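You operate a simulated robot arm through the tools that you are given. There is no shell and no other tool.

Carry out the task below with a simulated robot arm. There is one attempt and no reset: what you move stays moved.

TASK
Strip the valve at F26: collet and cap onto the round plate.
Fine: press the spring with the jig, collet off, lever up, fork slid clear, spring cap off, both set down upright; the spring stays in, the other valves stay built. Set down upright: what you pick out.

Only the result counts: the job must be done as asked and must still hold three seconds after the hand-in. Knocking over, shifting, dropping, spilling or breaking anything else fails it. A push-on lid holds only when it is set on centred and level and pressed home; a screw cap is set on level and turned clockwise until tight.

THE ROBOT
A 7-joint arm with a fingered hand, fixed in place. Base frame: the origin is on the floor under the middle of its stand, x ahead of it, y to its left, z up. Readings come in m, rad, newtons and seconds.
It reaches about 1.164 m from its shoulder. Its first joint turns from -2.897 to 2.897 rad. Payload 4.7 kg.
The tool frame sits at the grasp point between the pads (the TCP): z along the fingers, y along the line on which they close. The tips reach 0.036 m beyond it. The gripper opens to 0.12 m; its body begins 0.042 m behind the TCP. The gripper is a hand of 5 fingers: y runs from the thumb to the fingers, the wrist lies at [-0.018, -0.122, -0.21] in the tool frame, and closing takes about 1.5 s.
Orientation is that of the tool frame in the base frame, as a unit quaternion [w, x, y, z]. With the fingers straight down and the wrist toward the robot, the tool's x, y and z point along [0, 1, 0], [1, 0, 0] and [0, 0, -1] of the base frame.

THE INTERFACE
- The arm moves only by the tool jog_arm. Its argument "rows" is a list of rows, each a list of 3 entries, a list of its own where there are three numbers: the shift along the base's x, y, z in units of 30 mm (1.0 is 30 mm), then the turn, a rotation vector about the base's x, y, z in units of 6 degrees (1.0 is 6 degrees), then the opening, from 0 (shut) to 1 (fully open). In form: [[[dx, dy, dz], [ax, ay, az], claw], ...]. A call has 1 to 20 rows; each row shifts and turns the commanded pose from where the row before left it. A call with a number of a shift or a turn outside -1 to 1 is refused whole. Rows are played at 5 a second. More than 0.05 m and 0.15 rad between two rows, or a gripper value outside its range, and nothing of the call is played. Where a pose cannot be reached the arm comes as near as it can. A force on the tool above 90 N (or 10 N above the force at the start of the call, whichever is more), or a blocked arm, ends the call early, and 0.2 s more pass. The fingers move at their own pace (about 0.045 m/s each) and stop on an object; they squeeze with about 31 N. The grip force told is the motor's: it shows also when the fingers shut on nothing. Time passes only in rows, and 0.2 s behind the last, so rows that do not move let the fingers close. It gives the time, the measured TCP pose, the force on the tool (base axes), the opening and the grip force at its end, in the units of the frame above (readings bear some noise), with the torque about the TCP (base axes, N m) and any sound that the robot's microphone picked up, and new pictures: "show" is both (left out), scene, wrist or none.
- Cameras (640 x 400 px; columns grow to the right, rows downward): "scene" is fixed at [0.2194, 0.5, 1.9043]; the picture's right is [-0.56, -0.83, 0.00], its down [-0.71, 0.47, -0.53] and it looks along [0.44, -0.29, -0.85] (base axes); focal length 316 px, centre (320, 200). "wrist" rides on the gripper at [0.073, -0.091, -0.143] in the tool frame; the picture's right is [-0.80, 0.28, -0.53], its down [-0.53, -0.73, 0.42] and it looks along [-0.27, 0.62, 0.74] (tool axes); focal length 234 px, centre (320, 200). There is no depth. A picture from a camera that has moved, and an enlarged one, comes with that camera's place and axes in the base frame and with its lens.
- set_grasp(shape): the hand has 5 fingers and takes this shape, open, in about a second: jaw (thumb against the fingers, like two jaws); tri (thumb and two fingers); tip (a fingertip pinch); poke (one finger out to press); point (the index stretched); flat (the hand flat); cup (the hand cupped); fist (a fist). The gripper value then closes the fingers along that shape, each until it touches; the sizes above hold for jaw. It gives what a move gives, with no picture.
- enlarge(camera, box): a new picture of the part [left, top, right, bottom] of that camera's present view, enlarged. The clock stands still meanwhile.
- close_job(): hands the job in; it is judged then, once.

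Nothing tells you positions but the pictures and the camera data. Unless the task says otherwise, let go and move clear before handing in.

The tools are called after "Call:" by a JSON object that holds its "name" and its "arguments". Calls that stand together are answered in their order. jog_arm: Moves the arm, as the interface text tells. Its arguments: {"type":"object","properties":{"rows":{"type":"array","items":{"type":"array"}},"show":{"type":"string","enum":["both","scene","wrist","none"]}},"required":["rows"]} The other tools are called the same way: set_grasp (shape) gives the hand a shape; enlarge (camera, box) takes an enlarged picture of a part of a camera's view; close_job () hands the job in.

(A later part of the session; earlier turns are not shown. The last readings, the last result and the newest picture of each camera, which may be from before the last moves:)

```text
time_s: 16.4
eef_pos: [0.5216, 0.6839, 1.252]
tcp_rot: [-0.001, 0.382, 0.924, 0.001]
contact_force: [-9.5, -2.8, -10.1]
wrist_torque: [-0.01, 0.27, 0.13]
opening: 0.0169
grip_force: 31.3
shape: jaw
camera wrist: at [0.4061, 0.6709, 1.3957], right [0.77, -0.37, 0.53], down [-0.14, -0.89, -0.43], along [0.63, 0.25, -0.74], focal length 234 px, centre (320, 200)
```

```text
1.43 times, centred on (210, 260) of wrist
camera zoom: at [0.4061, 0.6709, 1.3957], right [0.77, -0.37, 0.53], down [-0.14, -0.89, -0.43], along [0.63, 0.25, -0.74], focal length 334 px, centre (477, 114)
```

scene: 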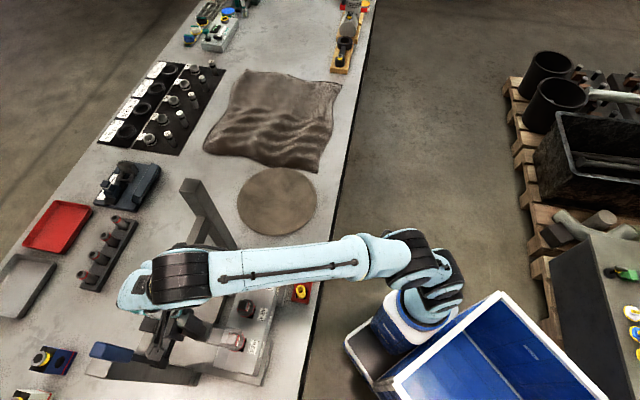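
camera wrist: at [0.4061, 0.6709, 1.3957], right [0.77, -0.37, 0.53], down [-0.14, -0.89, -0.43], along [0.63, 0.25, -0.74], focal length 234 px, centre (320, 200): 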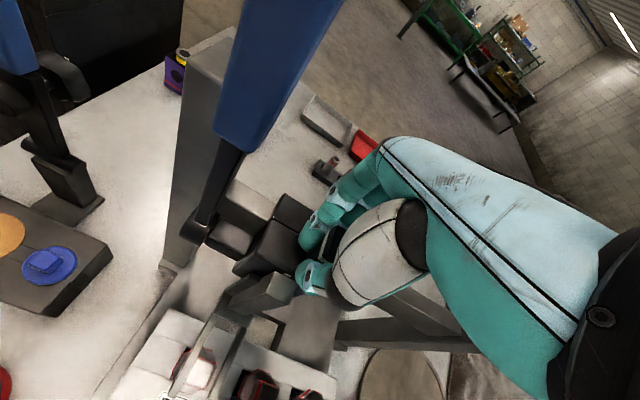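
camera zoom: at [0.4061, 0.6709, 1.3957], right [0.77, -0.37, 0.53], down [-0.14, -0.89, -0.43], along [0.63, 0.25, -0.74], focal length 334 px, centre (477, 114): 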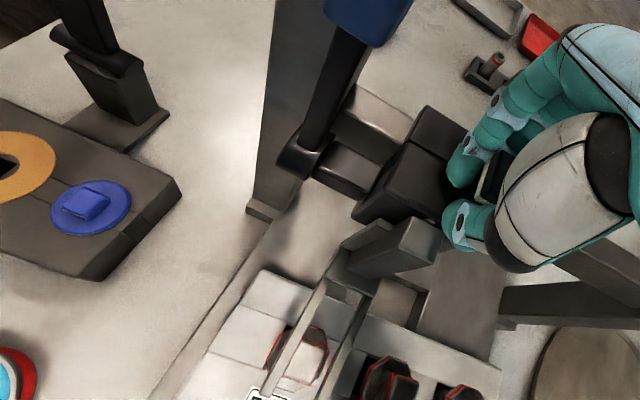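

The fork is nearly over F26; I'll zoom in to judge how well it's centred on the collet.

Call:
{"name": "enlarge", "arguments": {"camera": "scene", "box": [212, 318, 252, 348]}}

Call:
{"name": "enlarge", "arguments": {"camera": "wrist", "box": [150, 290, 260, 400]}}

```text
13.33 times, centred on (232, 333) of scene
camera zoom: at [0.2194, 0.5, 1.9043], right [-0.56, -0.83, 0.0], down [-0.71, 0.47, -0.53], along [0.44, -0.29, -0.85], focal length 4209 px, centre (1493, -1573)
```

zoom: 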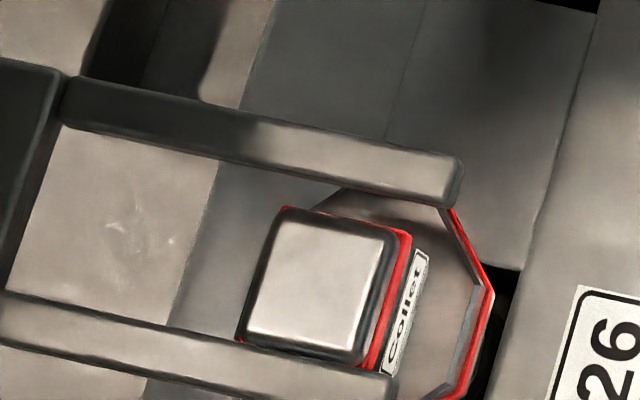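

```text
3.64 times, centred on (205, 345) of wrist
camera zoom: at [0.4061, 0.6709, 1.3957], right [0.77, -0.37, 0.53], down [-0.14, -0.89, -0.43], along [0.63, 0.25, -0.74], focal length 852 px, centre (738, -327)
```

zoom: 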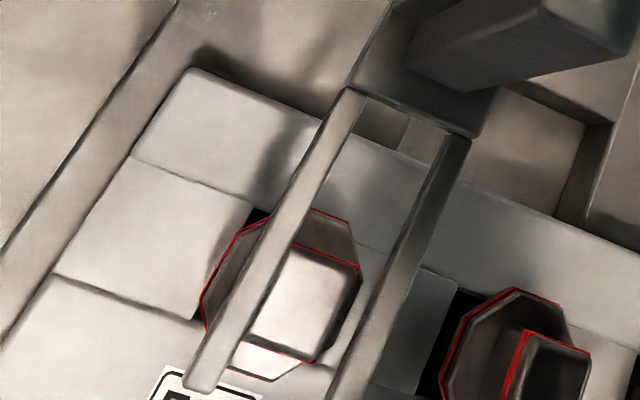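

The fork needs about 3 mm more toward +s to be centred on the F26 collet. I'll nudge it.

Call:
{"name": "jog_arm", "arguments": {"rows": [[[-0.071, 0.071, 0], [0, 0, 0], 0], [[0, 0, 0], [0, 0, 0], 0]]}}

Call:
{"name": "enlarge", "arguments": {"camera": "scene", "box": [212, 318, 252, 348]}}

```text
time_s: 17.0
eef_pos: [0.5212, 0.6857, 1.2515]
tcp_rot: [-0.001, 0.382, 0.924, 0.0]
contact_force: [-6.3, -8.1, -7.6]
wrist_torque: [-0.08, 0.19, 0.11]
opening: 0.0173
grip_force: 30.8
shape: jaw
camera wrist: at [0.4051, 0.6724, 1.3954], right [0.77, -0.37, 0.53], down [-0.14, -0.89, -0.43], along [0.63, 0.25, -0.74], focal length 234 px, centre (320, 200)
```

scene: 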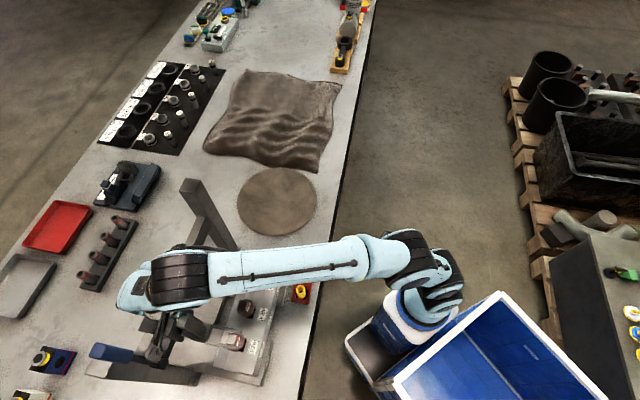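
wrist: 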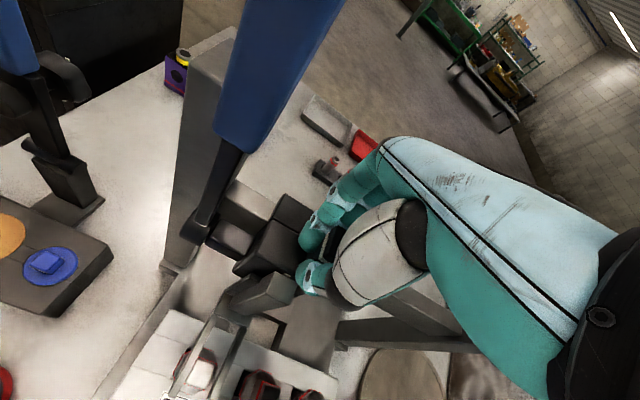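

```text
13.33 times, centred on (232, 333) of scene
camera zoom: at [0.2194, 0.5, 1.9043], right [-0.56, -0.83, 0.0], down [-0.71, 0.47, -0.53], along [0.44, -0.29, -0.85], focal length 4209 px, centre (1493, -1573)
```

zoom: 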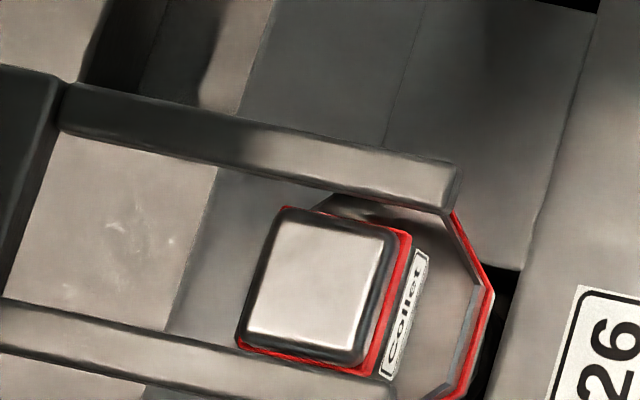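

Gap is still uneven by about 1.2 mm, so one more small nudge.

Call:
{"name": "jog_arm", "arguments": {"rows": [[[-0.05, 0.05, 0], [0, 0, 0], 0], [[0, 0, 0], [0, 0, 0], 0], [[0, 0, 0], [0, 0, 0], 0]], "show": "none"}}

Call:
{"name": "enlarge", "arguments": {"camera": "scene", "box": [212, 318, 252, 348]}}

```text
time_s: 17.8
eef_pos: [0.5191, 0.6863, 1.2521]
tcp_rot: [0.0, 0.382, 0.924, 0.001]
contact_force: [-7.2, -13.8, -5.3]
wrist_torque: [-0.24, 0.2, 0.03]
opening: 0.0173
grip_force: 30.7
shape: jaw
```

```text
13.33 times, centred on (232, 333) of scene
camera zoom: at [0.2194, 0.5, 1.9043], right [-0.56, -0.83, 0.0], down [-0.71, 0.47, -0.53], along [0.44, -0.29, -0.85], focal length 4209 px, centre (1493, -1573)
```

zoom: 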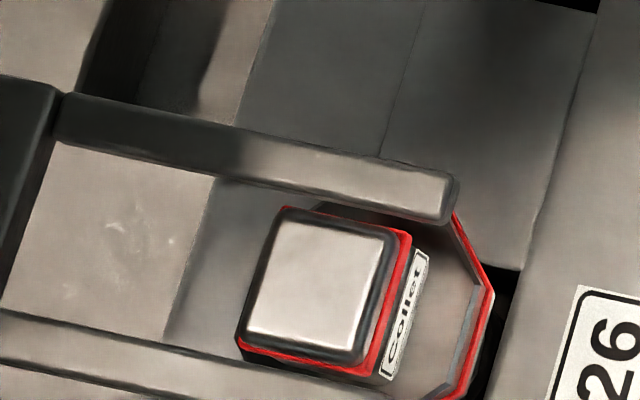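

Slightly overshot, by under 1 mm; a tiny correction back.

Call:
{"name": "jog_arm", "arguments": {"rows": [[[0.02, -0.02, 0], [0, 0, 0], 0], [[0, 0, 0], [0, 0, 0], 0]], "show": "none"}}

Call:
{"name": "enlarge", "arguments": {"camera": "scene", "box": [212, 318, 252, 348]}}

```text
time_s: 18.4
eef_pos: [0.5183, 0.6865, 1.252]
tcp_rot: [0.0, 0.383, 0.924, 0.0]
contact_force: [-8.3, -12.9, -4.8]
wrist_torque: [-0.22, 0.22, 0.03]
opening: 0.0176
grip_force: 31.6
shape: jaw
```

```text
13.33 times, centred on (232, 333) of scene
camera zoom: at [0.2194, 0.5, 1.9043], right [-0.56, -0.83, 0.0], down [-0.71, 0.47, -0.53], along [0.44, -0.29, -0.85], focal length 4209 px, centre (1493, -1573)
```

zoom: 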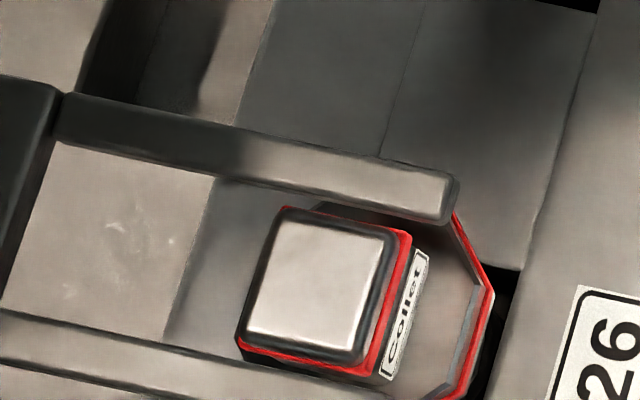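

Call:
{"name": "jog_arm", "arguments": {"rows": [[[0.045, -0.045, 0], [0, 0, 0], 0], [[0, 0, 0], [0, 0, 0], 0]], "show": "none"}}

Call:
{"name": "enlarge", "arguments": {"camera": "scene", "box": [212, 318, 252, 348]}}

```text
time_s: 19.0
eef_pos: [0.5209, 0.6853, 1.2519]
tcp_rot: [0.0, 0.383, 0.924, 0.0]
contact_force: [-11.2, -9.1, -3.6]
wrist_torque: [-0.19, 0.28, 0.06]
opening: 0.0177
grip_force: 31.0
shape: jaw
```

```text
13.33 times, centred on (232, 333) of scene
camera zoom: at [0.2194, 0.5, 1.9043], right [-0.56, -0.83, 0.0], down [-0.71, 0.47, -0.53], along [0.44, -0.29, -0.85], focal length 4209 px, centre (1493, -1573)
```

zoom: 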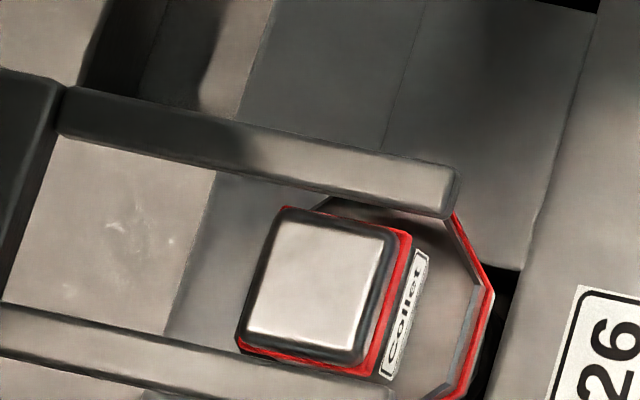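

The fork is now centred on F26 with even gaps. I'll open the hand, rise and back away.

Call:
{"name": "jog_arm", "arguments": {"rows": [[[0, 0, 0], [0, 0, 0], 0.3], [[0, 0, 0], [0, 0, 0], 0.6], [[0, 0, 0], [0, 0, 0], 1], [[0, 0, 0], [0, 0, 0], 1], [[0, 0, 0], [0, 0, 0], 1], [[0, 0, 0], [0, 0, 0], 1], [[0, 0, 0], [0, 0, 0], 1], [[0, 0, 0.8], [0, 0, 0], 1], [[0, 0, 0.8], [0, 0, 0], 1], [[-0.6, -0.6, 0.3], [0, 0, 0], 1], [[-0.9, -0.9, 0], [0, 0, 0], 1], [[-0.9, -0.9, 0], [0, 0, 0], 1], [[-0.9, -0.9, 0], [0, 0, 0], 1], [[-0.9, -0.9, 0], [0, 0, 0], 1], [[0, 0, 0], [0, 0, 0], 1]]}}

Call:
{"name": "enlarge", "arguments": {"camera": "scene", "box": [212, 318, 252, 348]}}

Call:
{"name": "enlarge", "arguments": {"camera": "scene", "box": [80, 250, 290, 400]}}

Call:
{"name": "enlarge", "arguments": {"camera": "wrist", "box": [80, 0, 380, 260]}}

```text
time_s: 22.2
eef_pos: [0.3947, 0.5588, 1.3065]
tcp_rot: [0.001, 0.383, 0.924, -0.001]
contact_force: [0.3, -0.3, 0.0]
wrist_torque: [0.01, 0.02, 0.0]
opening: 0.1196
grip_force: 0.0
shape: jaw
camera wrist: at [0.2796, 0.5463, 1.4504], right [0.77, -0.37, 0.53], down [-0.14, -0.89, -0.42], along [0.63, 0.25, -0.74], focal length 234 px, centre (320, 200)
```

scene: 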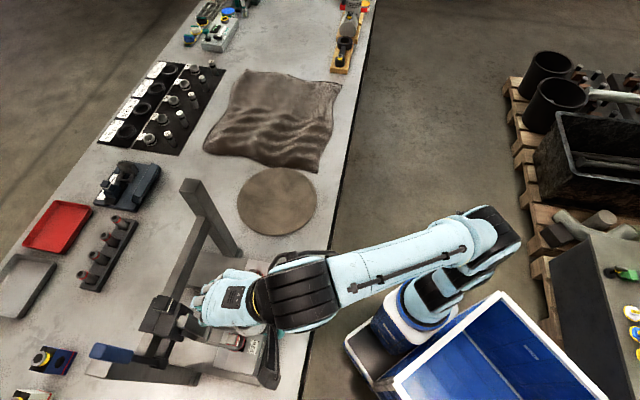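
wrist: 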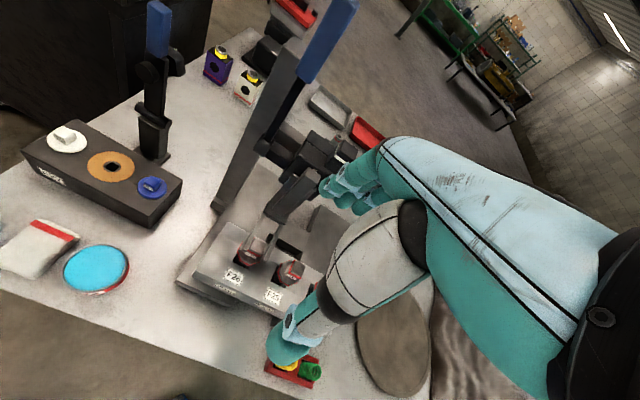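

```text
13.33 times, centred on (232, 333) of scene
camera zoom: at [0.2194, 0.5, 1.9043], right [-0.56, -0.83, 0.0], down [-0.71, 0.47, -0.53], along [0.44, -0.29, -0.85], focal length 4209 px, centre (1493, -1573)
```

zoom: 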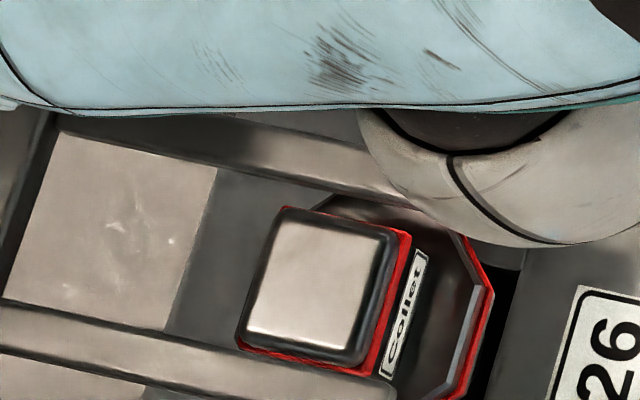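

```text
2.67 times, centred on (185, 325) of scene
camera zoom: at [0.2194, 0.5, 1.9043], right [-0.56, -0.83, 0.0], down [-0.71, 0.47, -0.53], along [0.44, -0.29, -0.85], focal length 842 px, centre (680, -133)
```

zoom: 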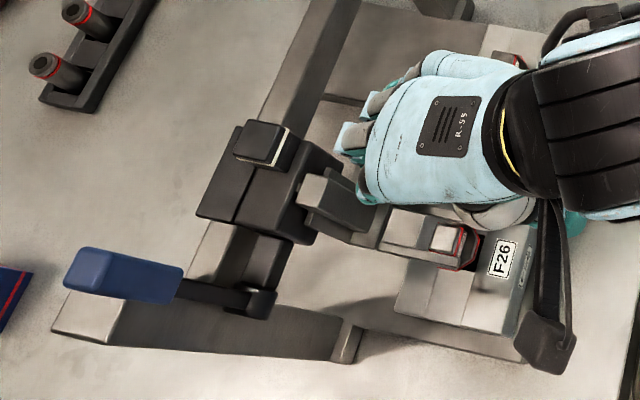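

```text
1.54 times, centred on (230, 130) of wrist
camera zoom: at [0.2796, 0.5463, 1.4504], right [0.77, -0.37, 0.53], down [-0.14, -0.89, -0.42], along [0.63, 0.25, -0.74], focal length 360 px, centre (458, 308)
```

zoom: 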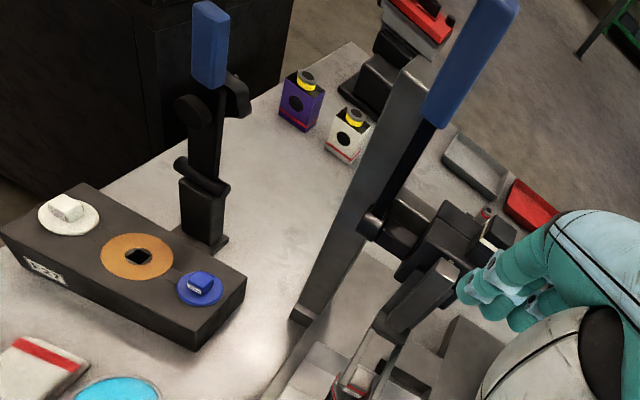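

The carriage stayed put with the fork centred on F26, and the lever stands at about s=0.21, n=0.85 with its tip at z≈1.385. The post blocks access from behind, so I'll rotate the hand to reach forward and pinch the handle from its two sides. I'll do that rotation in free space first.

Call:
{"name": "jog_arm", "arguments": {"rows": [[[-0.139, 0.157, 0.119], [0.734, 0, -0.899], 1], [[-0.139, 0.157, 0.119], [0.734, 0, -0.899], 1], [[-0.139, 0.157, 0.119], [0.734, 0, -0.899], 1], [[-0.139, 0.157, 0.119], [0.734, 0, -0.899], 1], [[-0.139, 0.157, 0.119], [0.734, 0, -0.899], 1], [[-0.139, 0.157, 0.119], [0.734, 0, -0.899], 1], [[-0.139, 0.157, 0.119], [0.734, 0, -0.899], 1], [[-0.139, 0.157, 0.119], [0.734, 0, -0.899], 1], [[0, 0, 0], [0, 0, 0], 1]]}}

```text
time_s: 24.2
eef_pos: [0.3622, 0.5969, 1.337]
tcp_rot: [-0.113, 0.673, 0.678, 0.273]
contact_force: [-0.4, 0.0, -1.0]
wrist_torque: [-0.02, -0.01, -0.03]
opening: 0.1199
grip_force: 0.0
shape: jaw
camera wrist: at [0.2375, 0.59, 1.4737], right [0.21, -0.97, 0.08], down [-0.59, -0.19, -0.79], along [0.78, 0.12, -0.61], focal length 234 px, centre (320, 200)
```

scene: 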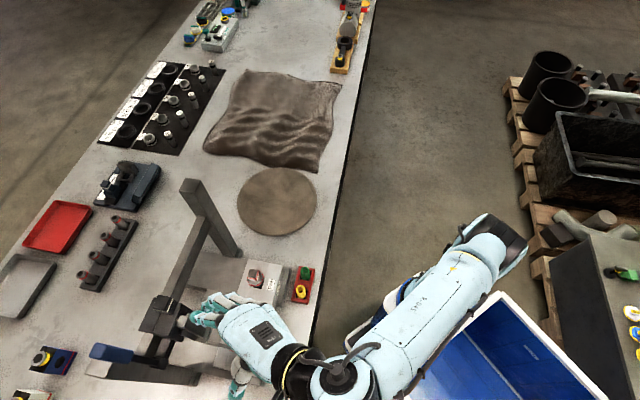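
wrist: 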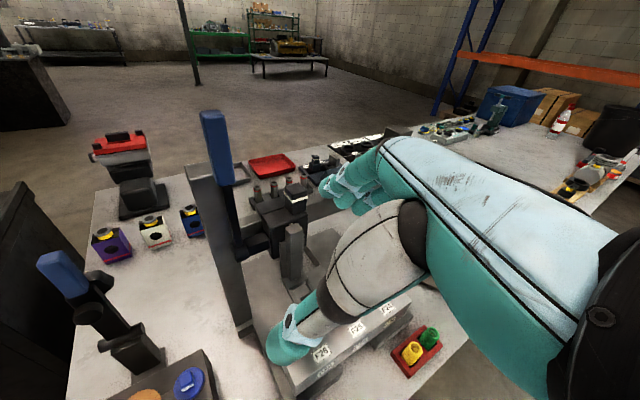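

Rotation is going smoothly. Continuing the remaining rotation.

Call:
{"name": "jog_arm", "arguments": {"rows": [[[-0.139, 0.157, 0.119], [0.734, 0, -0.899], 1], [[-0.139, 0.157, 0.119], [0.734, 0, -0.899], 1], [[-0.139, 0.157, 0.119], [0.734, 0, -0.899], 1], [[-0.139, 0.157, 0.119], [0.734, 0, -0.899], 1], [[-0.139, 0.157, 0.119], [0.734, 0, -0.899], 1], [[-0.139, 0.157, 0.119], [0.734, 0, -0.899], 1], [[-0.139, 0.157, 0.119], [0.734, 0, -0.899], 1], [[0, 0, 0], [0, 0, 0], 1]]}}

```text
time_s: 26.0
eef_pos: [0.3324, 0.6282, 1.3619]
tcp_rot: [-0.191, 0.8, 0.332, 0.462]
contact_force: [-0.7, -0.3, 0.7]
wrist_torque: [-0.01, 0.0, -0.04]
opening: 0.12
grip_force: 0.1
shape: jaw
camera wrist: at [0.206, 0.6324, 1.4962], right [-0.41, -0.8, -0.43], down [-0.45, 0.59, -0.67], along [0.8, -0.08, -0.6], focal length 234 px, centre (320, 200)
```

scene: 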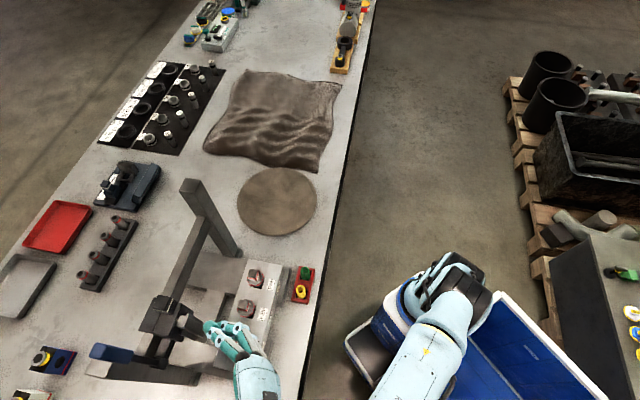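
wrist: 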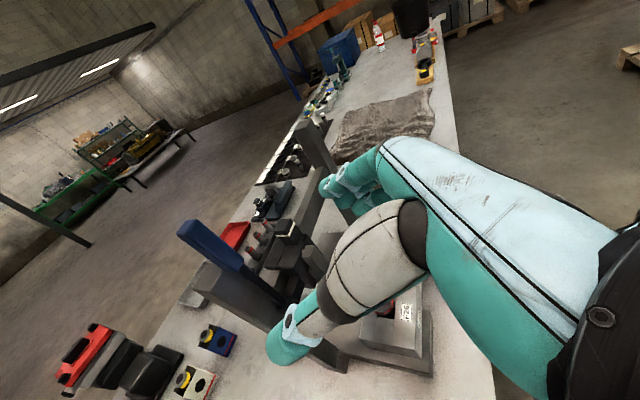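

The hand now points forward, thumb on the outer side. I'll zoom in on the handle to fix its position precisely.

Call:
{"name": "enlarge", "arguments": {"camera": "wrist", "box": [160, 200, 320, 300]}}

Call:
{"name": "enlarge", "arguments": {"camera": "scene", "box": [80, 330, 180, 390]}}

```text
4.00 times, centred on (240, 250) of wrist
camera zoom: at [0.206, 0.6324, 1.4962], right [-0.41, -0.8, -0.43], down [-0.45, 0.59, -0.67], along [0.8, -0.08, -0.6], focal length 937 px, centre (640, 0)
```

zoom: 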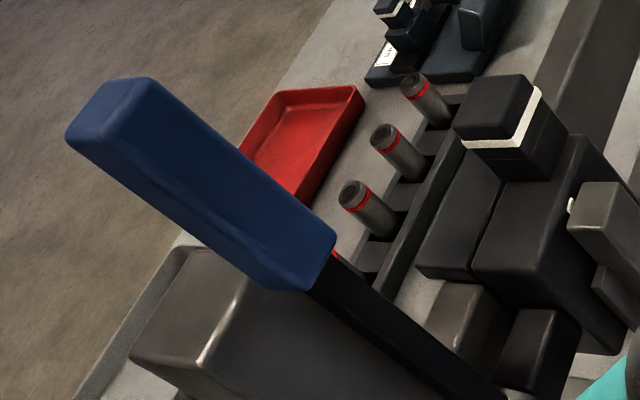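

```text
6.40 times, centred on (130, 360) of scene
camera zoom: at [0.2194, 0.5, 1.9043], right [-0.56, -0.83, 0.0], down [-0.71, 0.47, -0.53], along [0.44, -0.29, -0.85], focal length 2020 px, centre (1536, -824)
```

zoom: 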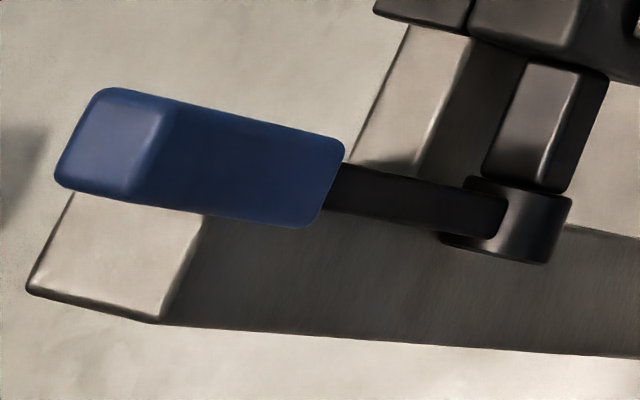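

The handle top centre is at about (0.451, 0.745, 1.385), roughly 29 mm wide along the row. I'll move forward so the open hand straddles the handle near its end.

Call:
{"name": "jog_arm", "arguments": {"rows": [[[0.759, 0.74, -0.027], [0, 0, 0], 1], [[0.759, 0.74, -0.027], [0, 0, 0], 1], [[0.759, 0.74, -0.027], [0, 0, 0], 1], [[0.759, 0.74, -0.027], [0, 0, 0], 1], [[0.759, 0.74, -0.027], [0, 0, 0], 1], [[0, 0, 0], [0, 0, 0], 1]]}}

Call:
{"name": "enlarge", "arguments": {"camera": "scene", "box": [60, 310, 220, 400]}}

Call:
{"name": "enlarge", "arguments": {"camera": "wrist", "box": [200, 80, 400, 400]}}

```text
time_s: 27.4
eef_pos: [0.4471, 0.7412, 1.3584]
tcp_rot: [-0.192, 0.8, 0.332, 0.462]
contact_force: [-0.8, 0.3, -0.2]
wrist_torque: [0.01, -0.02, 0.02]
opening: 0.1195
grip_force: 0.0
shape: jaw
camera wrist: at [0.321, 0.7442, 1.4926], right [-0.41, -0.81, -0.43], down [-0.45, 0.59, -0.67], along [0.8, -0.08, -0.6], focal length 234 px, centre (320, 200)
```

scene: 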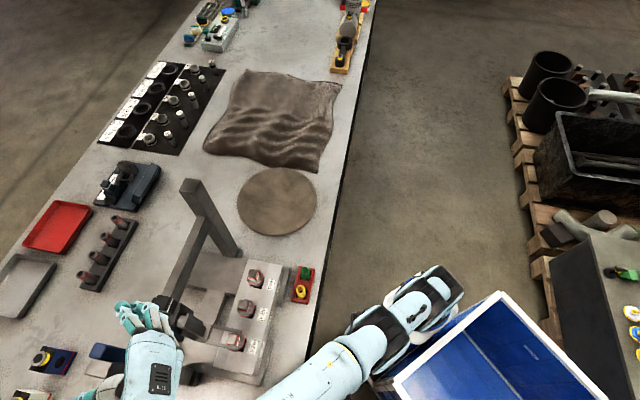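
wrist: 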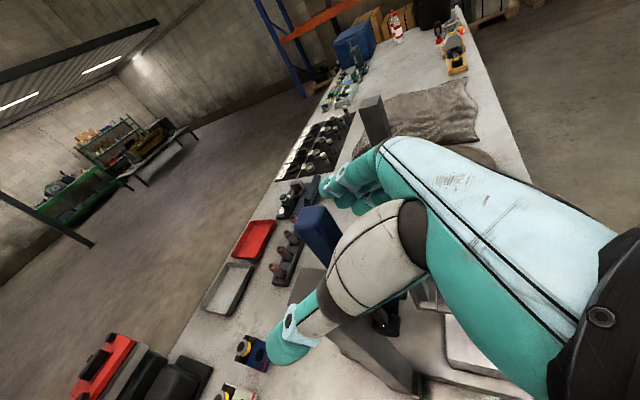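

```text
4.00 times, centred on (140, 355) of scene
camera zoom: at [0.2194, 0.5, 1.9043], right [-0.56, -0.83, 0.0], down [-0.71, 0.47, -0.53], along [0.44, -0.29, -0.85], focal length 1263 px, centre (1040, -420)
```

zoom: 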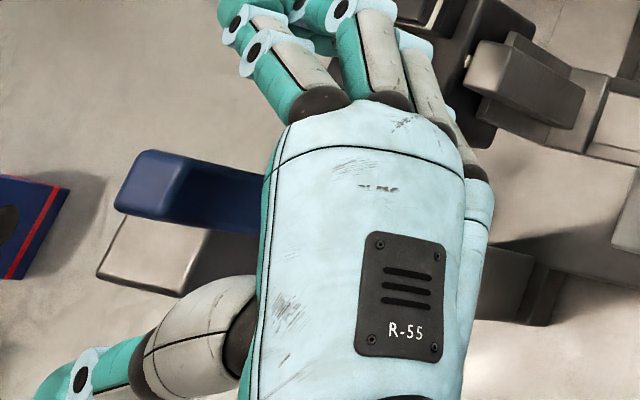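

```text
1.25 times, centred on (300, 240) of wrist
camera zoom: at [0.321, 0.7442, 1.4926], right [-0.41, -0.81, -0.43], down [-0.45, 0.59, -0.67], along [0.8, -0.08, -0.6], focal length 293 px, centre (345, 150)
```

zoom: 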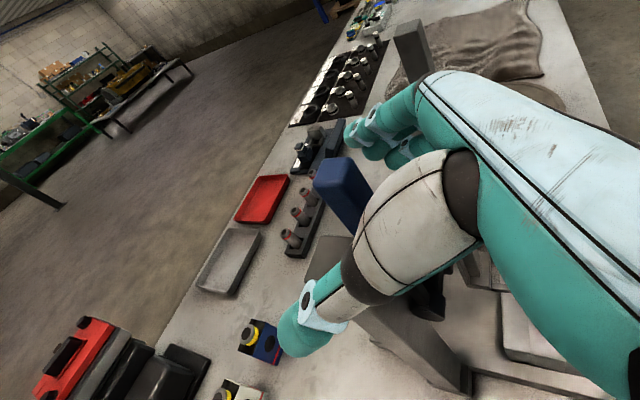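

The handle is between thumb and fingers with no contact. Closing on it now.

Call:
{"name": "jog_arm", "arguments": {"rows": [[[0, 0, 0], [0, 0, 0], 0.5], [[0, 0, 0], [0, 0, 0], 0.2], [[0, 0, 0], [0, 0, 0], 0], [[0, 0, 0], [0, 0, 0], 0], [[0, 0, 0], [0, 0, 0], 0], [[0, 0, 0], [0, 0, 0], 0], [[0, 0, 0], [0, 0, 0], 0], [[0, 0, 0], [0, 0, 0], 0]]}}

Call:
{"name": "enlarge", "arguments": {"camera": "wrist", "box": [200, 80, 400, 400]}}

Call:
{"name": "enlarge", "arguments": {"camera": "scene", "box": [60, 310, 220, 400]}}

```text
time_s: 29.2
eef_pos: [0.4475, 0.7409, 1.3572]
tcp_rot: [-0.19, 0.8, 0.332, 0.461]
contact_force: [-0.4, 1.3, -1.9]
wrist_torque: [-0.18, 0.02, 0.05]
opening: 0.0163
grip_force: 31.1
shape: jaw
camera wrist: at [0.3204, 0.7441, 1.4927], right [-0.41, -0.81, -0.43], down [-0.45, 0.59, -0.67], along [0.8, -0.08, -0.6], focal length 234 px, centre (320, 200)
```

scene: 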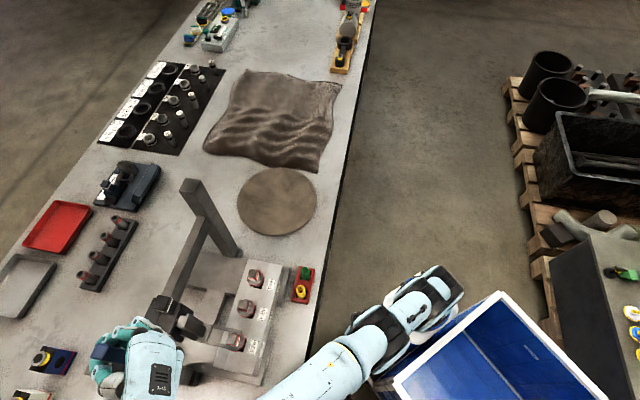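
wrist: 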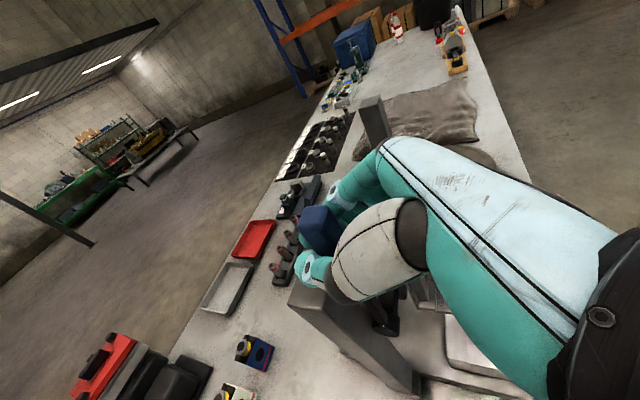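

```text
1.25 times, centred on (300, 240) of wrist
camera zoom: at [0.3204, 0.7441, 1.4927], right [-0.41, -0.81, -0.43], down [-0.45, 0.59, -0.67], along [0.8, -0.08, -0.6], focal length 293 px, centre (345, 150)
```

zoom: 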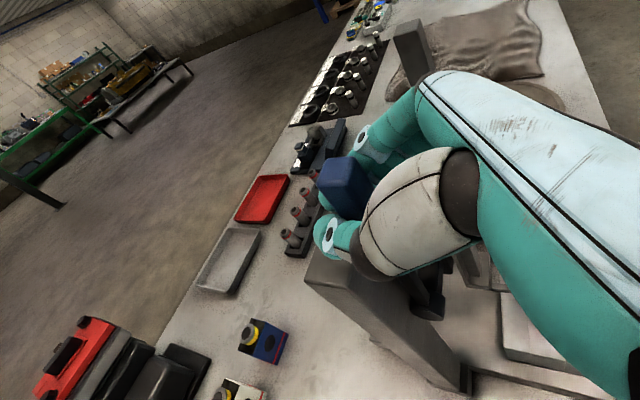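

```text
4.00 times, centred on (140, 355) of scene
camera zoom: at [0.2194, 0.5, 1.9043], right [-0.56, -0.83, 0.0], down [-0.71, 0.47, -0.53], along [0.44, -0.29, -0.85], focal length 1263 px, centre (1040, -420)
```

zoom: 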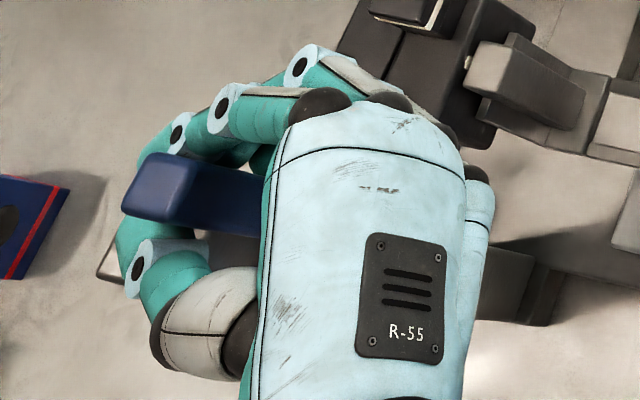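

The fingers wrap the handle firmly. I'll pull the lever along its arc toward the robot, starting with about 15°, and watch force and fork.

Call:
{"name": "jog_arm", "arguments": {"rows": [[[-0.398, -0.398, -0.025], [0.295, -0.295, 0], 0], [[-0.396, -0.396, -0.073], [0.295, -0.295, 0], 0], [[-0.389, -0.389, -0.123], [0.295, -0.295, 0], 0], [[0, 0, 0], [0, 0, 0], 0]]}}

Call:
{"name": "enlarge", "arguments": {"camera": "scene", "box": [120, 290, 260, 390]}}

```text
time_s: 30.2
eef_pos: [0.4093, 0.7052, 1.3525]
tcp_rot: [-0.213, 0.768, 0.318, 0.513]
contact_force: [-1.0, -1.5, -1.4]
wrist_torque: [-0.13, -0.04, -0.06]
opening: 0.014
grip_force: 31.0
shape: jaw
camera wrist: at [0.2717, 0.6959, 1.4744], right [-0.36, -0.76, -0.54], down [-0.39, 0.65, -0.65], along [0.85, -0.03, -0.53], focal length 234 px, centre (320, 200)
```

scene: 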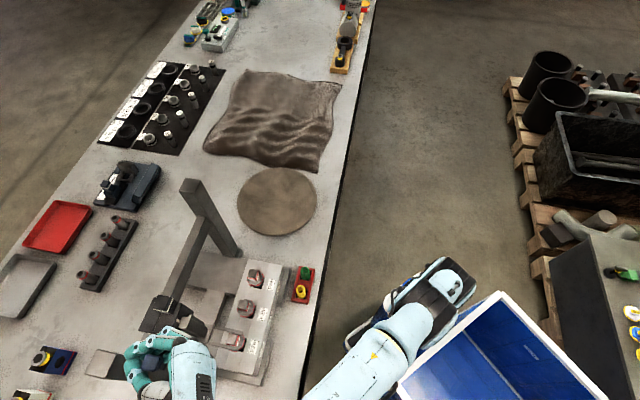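
wrist: 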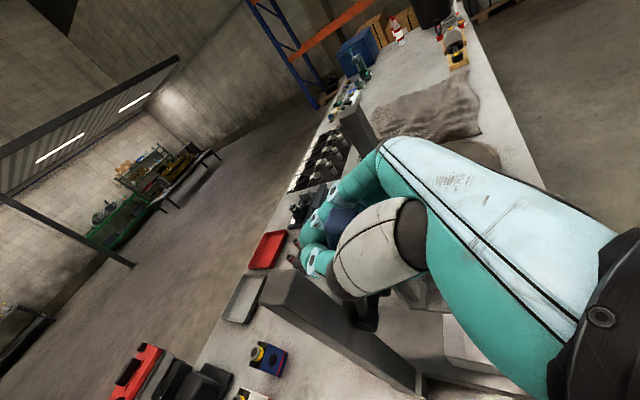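

```text
4.00 times, centred on (190, 340) of scene
camera zoom: at [0.2194, 0.5, 1.9043], right [-0.56, -0.83, 0.0], down [-0.71, 0.47, -0.53], along [0.44, -0.29, -0.85], focal length 1263 px, centre (840, -360)
```

zoom: 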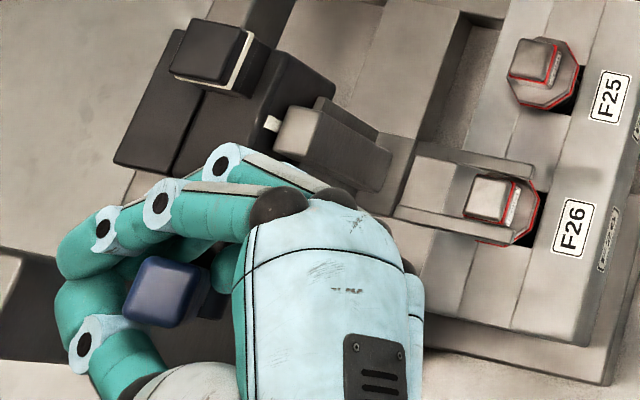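

Lever moves easily with low force, and the fork stays centred. Continuing the arc to about 45°.

Call:
{"name": "jog_arm", "arguments": {"rows": [[[-0.382, -0.382, -0.173], [0.295, -0.295, 0], 0], [[-0.37, -0.37, -0.217], [0.295, -0.295, 0], 0], [[-0.356, -0.356, -0.26], [0.295, -0.295, 0], 0], [[-0.337, -0.337, -0.307], [0.295, -0.295, 0], 0], [[-0.318, -0.318, -0.343], [0.295, -0.295, 0], 0], [[-0.297, -0.297, -0.383], [0.295, -0.295, 0], 0], [[0, 0, 0], [0, 0, 0], 0]]}}

Call:
{"name": "enlarge", "arguments": {"camera": "scene", "box": [150, 280, 270, 380]}}

```text
time_s: 31.8
eef_pos: [0.3496, 0.6431, 1.3003]
tcp_rot: [-0.252, 0.694, 0.288, 0.609]
contact_force: [3.2, -0.5, -3.0]
wrist_torque: [-0.06, -0.08, -0.05]
opening: 0.0134
grip_force: 30.9
shape: jaw
camera wrist: at [0.1915, 0.6146, 1.3919], right [-0.24, -0.64, -0.73], down [-0.27, 0.77, -0.58], along [0.93, 0.05, -0.36], focal length 234 px, centre (320, 200)
```

scene: 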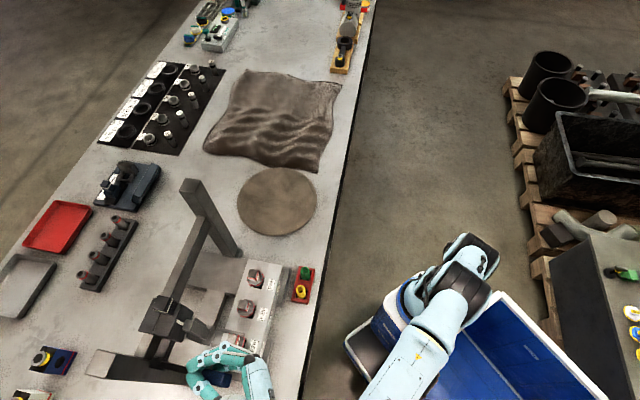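
wrist: 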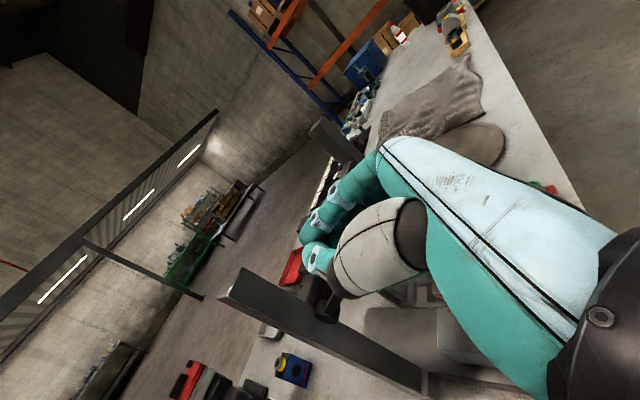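

```text
4.00 times, centred on (210, 330) of scene
camera zoom: at [0.2194, 0.5, 1.9043], right [-0.56, -0.83, 0.0], down [-0.71, 0.47, -0.53], along [0.44, -0.29, -0.85], focal length 1263 px, centre (760, -320)
```

zoom: 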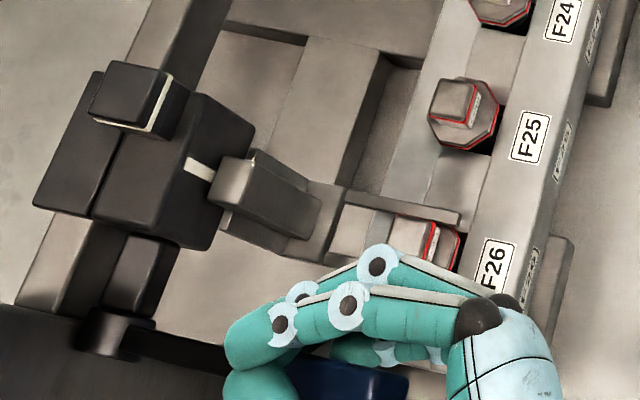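

Lever is at about 47° and the fork has come down with little force so far. Continuing in smaller pieces and watching for the spring to start compressing.

Call:
{"name": "jog_arm", "arguments": {"rows": [[[-0.266, -0.266, -0.443], [0.295, -0.295, 0], 0], [[-0.238, -0.238, -0.473], [0.295, -0.295, 0], 0], [[-0.21, -0.21, -0.5], [0.295, -0.295, 0], 0], [[0, 0, 0], [0, 0, 0], 0]]}}

Call:
{"name": "enlarge", "arguments": {"camera": "scene", "box": [150, 280, 270, 380]}}

```text
time_s: 32.8
eef_pos: [0.3265, 0.6217, 1.2577]
tcp_rot: [-0.27, 0.653, 0.271, 0.654]
contact_force: [3.7, -2.1, -4.6]
wrist_torque: [-0.07, -0.06, -0.11]
opening: 0.0131
grip_force: 31.5
shape: jaw
camera wrist: at [0.1618, 0.5858, 1.3315], right [-0.17, -0.57, -0.8], down [-0.22, 0.82, -0.53], along [0.96, 0.08, -0.27], focal length 234 px, centre (320, 200)
```

scene: 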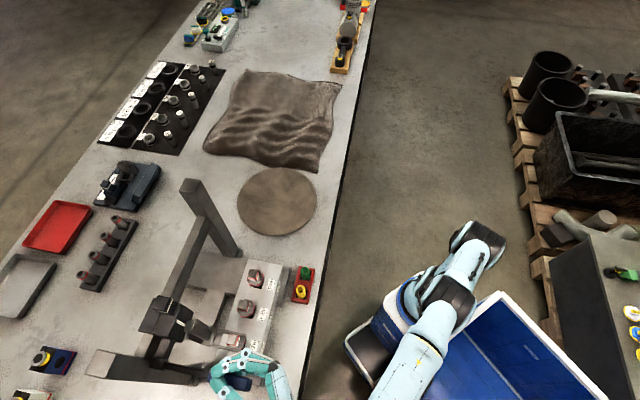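
wrist: 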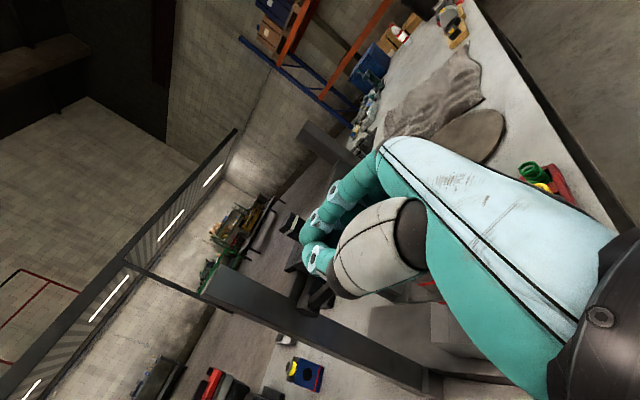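

```text
4.00 times, centred on (210, 330) of scene
camera zoom: at [0.2194, 0.5, 1.9043], right [-0.56, -0.83, 0.0], down [-0.71, 0.47, -0.53], along [0.44, -0.29, -0.85], focal length 1263 px, centre (760, -320)
```

zoom: 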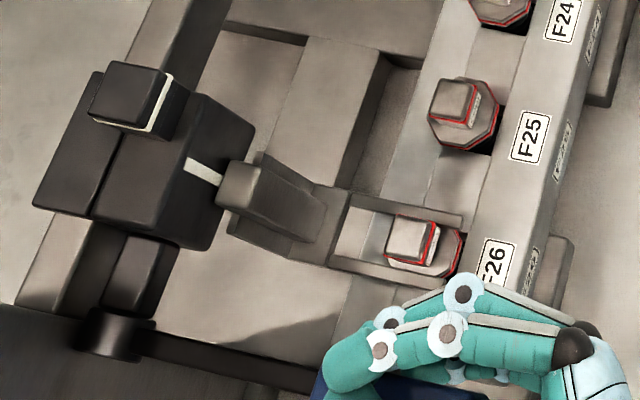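

Call:
{"name": "enlarge", "arguments": {"camera": "scene", "box": [206, 318, 246, 348]}}

Call:
{"name": "enlarge", "arguments": {"camera": "scene", "box": [176, 305, 216, 345]}}

```text
13.33 times, centred on (226, 333) of scene
camera zoom: at [0.2194, 0.5, 1.9043], right [-0.56, -0.83, 0.0], down [-0.71, 0.47, -0.53], along [0.44, -0.29, -0.85], focal length 4209 px, centre (1573, -1573)
```

zoom: 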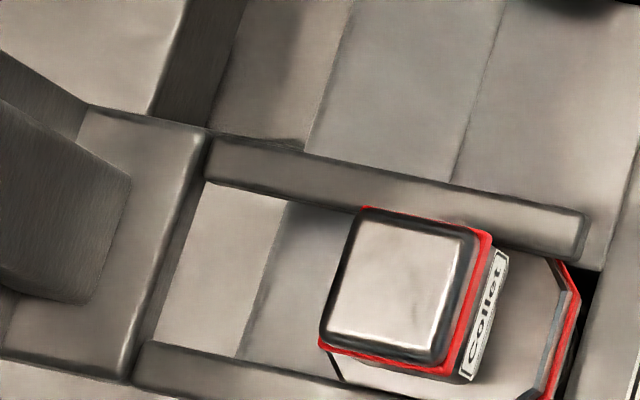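

```text
10.00 times, centred on (196, 325) of scene
camera zoom: at [0.2194, 0.5, 1.9043], right [-0.56, -0.83, 0.0], down [-0.71, 0.47, -0.53], along [0.44, -0.29, -0.85], focal length 3156 px, centre (1560, -1050)
```

zoom: 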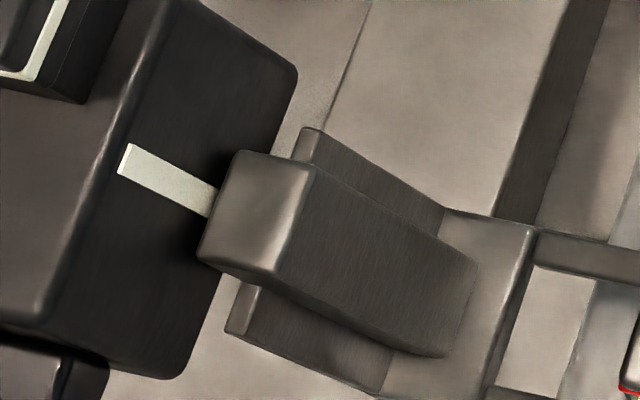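

The fork prongs are now at cap level, about to press. Continuing the lever down to about 77°.

Call:
{"name": "jog_arm", "arguments": {"rows": [[[-0.177, -0.177, -0.527], [0.295, -0.295, 0], 0], [[-0.144, -0.144, -0.543], [0.295, -0.295, 0], 0], [[-0.111, -0.111, -0.56], [0.295, -0.295, 0], 0], [[0, 0, 0], [0, 0, 0], 0]]}}

Call:
{"name": "enlarge", "arguments": {"camera": "scene", "box": [206, 318, 246, 348]}}

Call:
{"name": "enlarge", "arguments": {"camera": "scene", "box": [150, 290, 280, 400]}}

```text
time_s: 33.8
eef_pos: [0.3069, 0.6254, 1.2418]
tcp_rot: [-0.282, 0.612, 0.26, 0.692]
contact_force: [5.6, -3.7, -5.4]
wrist_torque: [-0.12, 0.01, -0.14]
opening: 0.0132
grip_force: 30.9
shape: jaw
out of reach, approached as far as the arm can: row 2, 3
camera wrist: at [0.1357, 0.5854, 1.2969], right [-0.1, -0.51, -0.86], down [-0.17, 0.85, -0.49], along [0.98, 0.1, -0.17], focal length 234 px, centre (320, 200)
```

scene: 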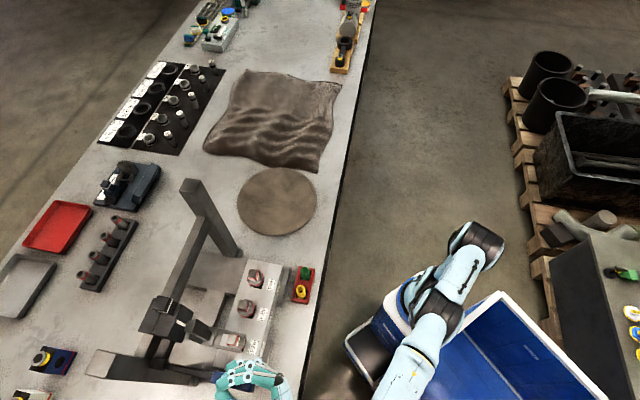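
wrist: 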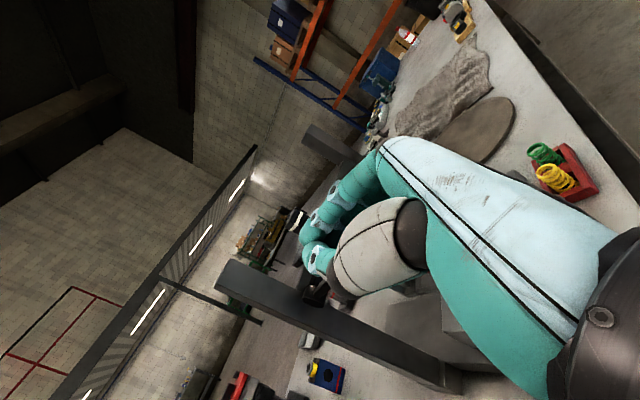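

```text
13.33 times, centred on (226, 333) of scene
camera zoom: at [0.2194, 0.5, 1.9043], right [-0.56, -0.83, 0.0], down [-0.71, 0.47, -0.53], along [0.44, -0.29, -0.85], focal length 4209 px, centre (1573, -1573)
```

zoom: 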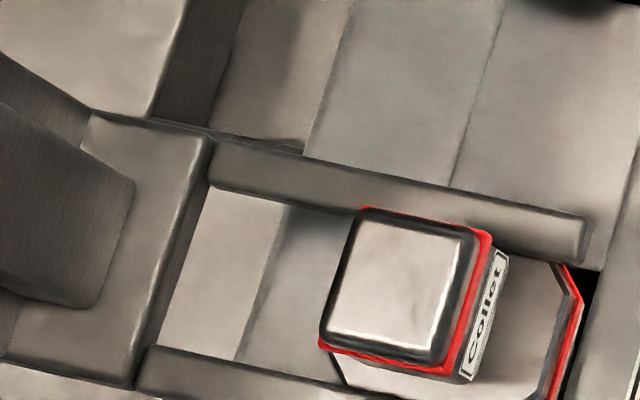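

```text
3.64 times, centred on (215, 345) of scene
camera zoom: at [0.2194, 0.5, 1.9043], right [-0.56, -0.83, 0.0], down [-0.71, 0.47, -0.53], along [0.44, -0.29, -0.85], focal length 1148 px, centre (702, -327)
```

zoom: 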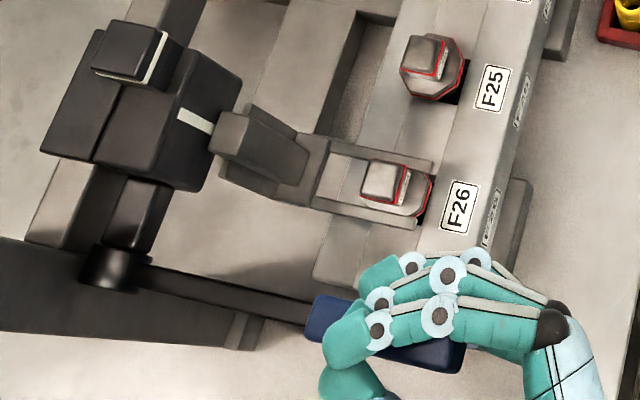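

The arm reached a joint limit in this hand pose at roughly 68° of lever travel, before the spring really loads. I'll open the hand and see if the lever stays where it is, then re-approach it from above.

Call:
{"name": "jog_arm", "arguments": {"rows": [[[0, 0, 0], [0, 0, 0], 0.2], [[0, 0, 0], [0, 0, 0], 0.4], [[0, 0, 0], [0, 0, 0], 0.6], [[0, 0, 0], [0, 0, 0], 0.8], [[0, 0, 0], [0, 0, 0], 1], [[0, 0, 0], [0, 0, 0], 1], [[0, 0, 0], [0, 0, 0], 1], [[0, 0, 0], [0, 0, 0], 1]]}}

Call:
{"name": "enlarge", "arguments": {"camera": "scene", "box": [150, 290, 280, 400]}}

Call:
{"name": "enlarge", "arguments": {"camera": "scene", "box": [206, 318, 246, 348]}}

```text
time_s: 35.6
eef_pos: [0.3067, 0.6264, 1.2429]
tcp_rot: [-0.283, 0.611, 0.259, 0.693]
contact_force: [0.3, 1.0, 0.4]
wrist_torque: [-0.03, 0.0, 0.0]
opening: 0.1197
grip_force: 0.1
shape: jaw
camera wrist: at [0.1355, 0.5858, 1.2974], right [-0.1, -0.51, -0.86], down [-0.17, 0.85, -0.49], along [0.98, 0.1, -0.17], focal length 234 px, centre (320, 200)
```

scene: 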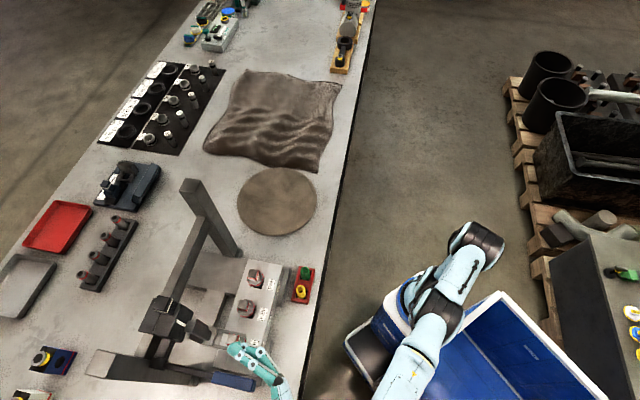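
wrist: 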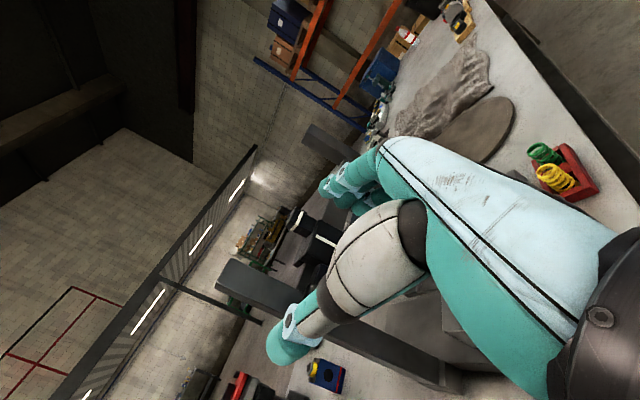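

```text
3.64 times, centred on (215, 345) of scene
camera zoom: at [0.2194, 0.5, 1.9043], right [-0.56, -0.83, 0.0], down [-0.71, 0.47, -0.53], along [0.44, -0.29, -0.85], focal length 1148 px, centre (702, -327)
```

zoom: 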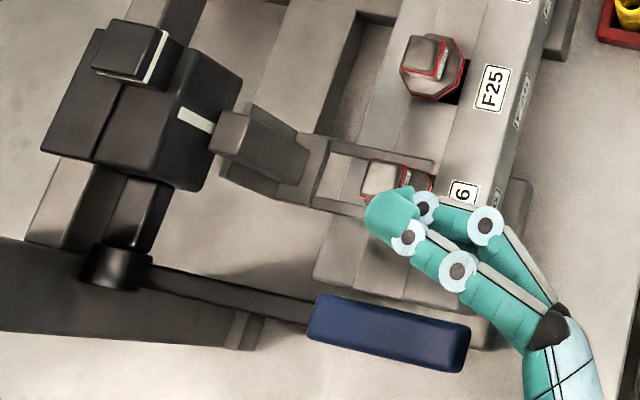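

```text
13.33 times, centred on (226, 333) of scene
camera zoom: at [0.2194, 0.5, 1.9043], right [-0.56, -0.83, 0.0], down [-0.71, 0.47, -0.53], along [0.44, -0.29, -0.85], focal length 4209 px, centre (1573, -1573)
```

zoom: 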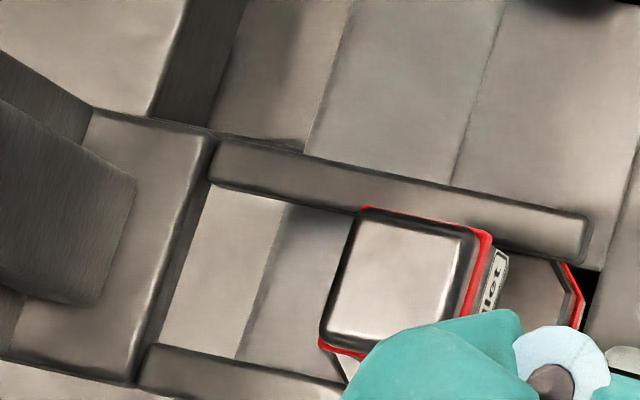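

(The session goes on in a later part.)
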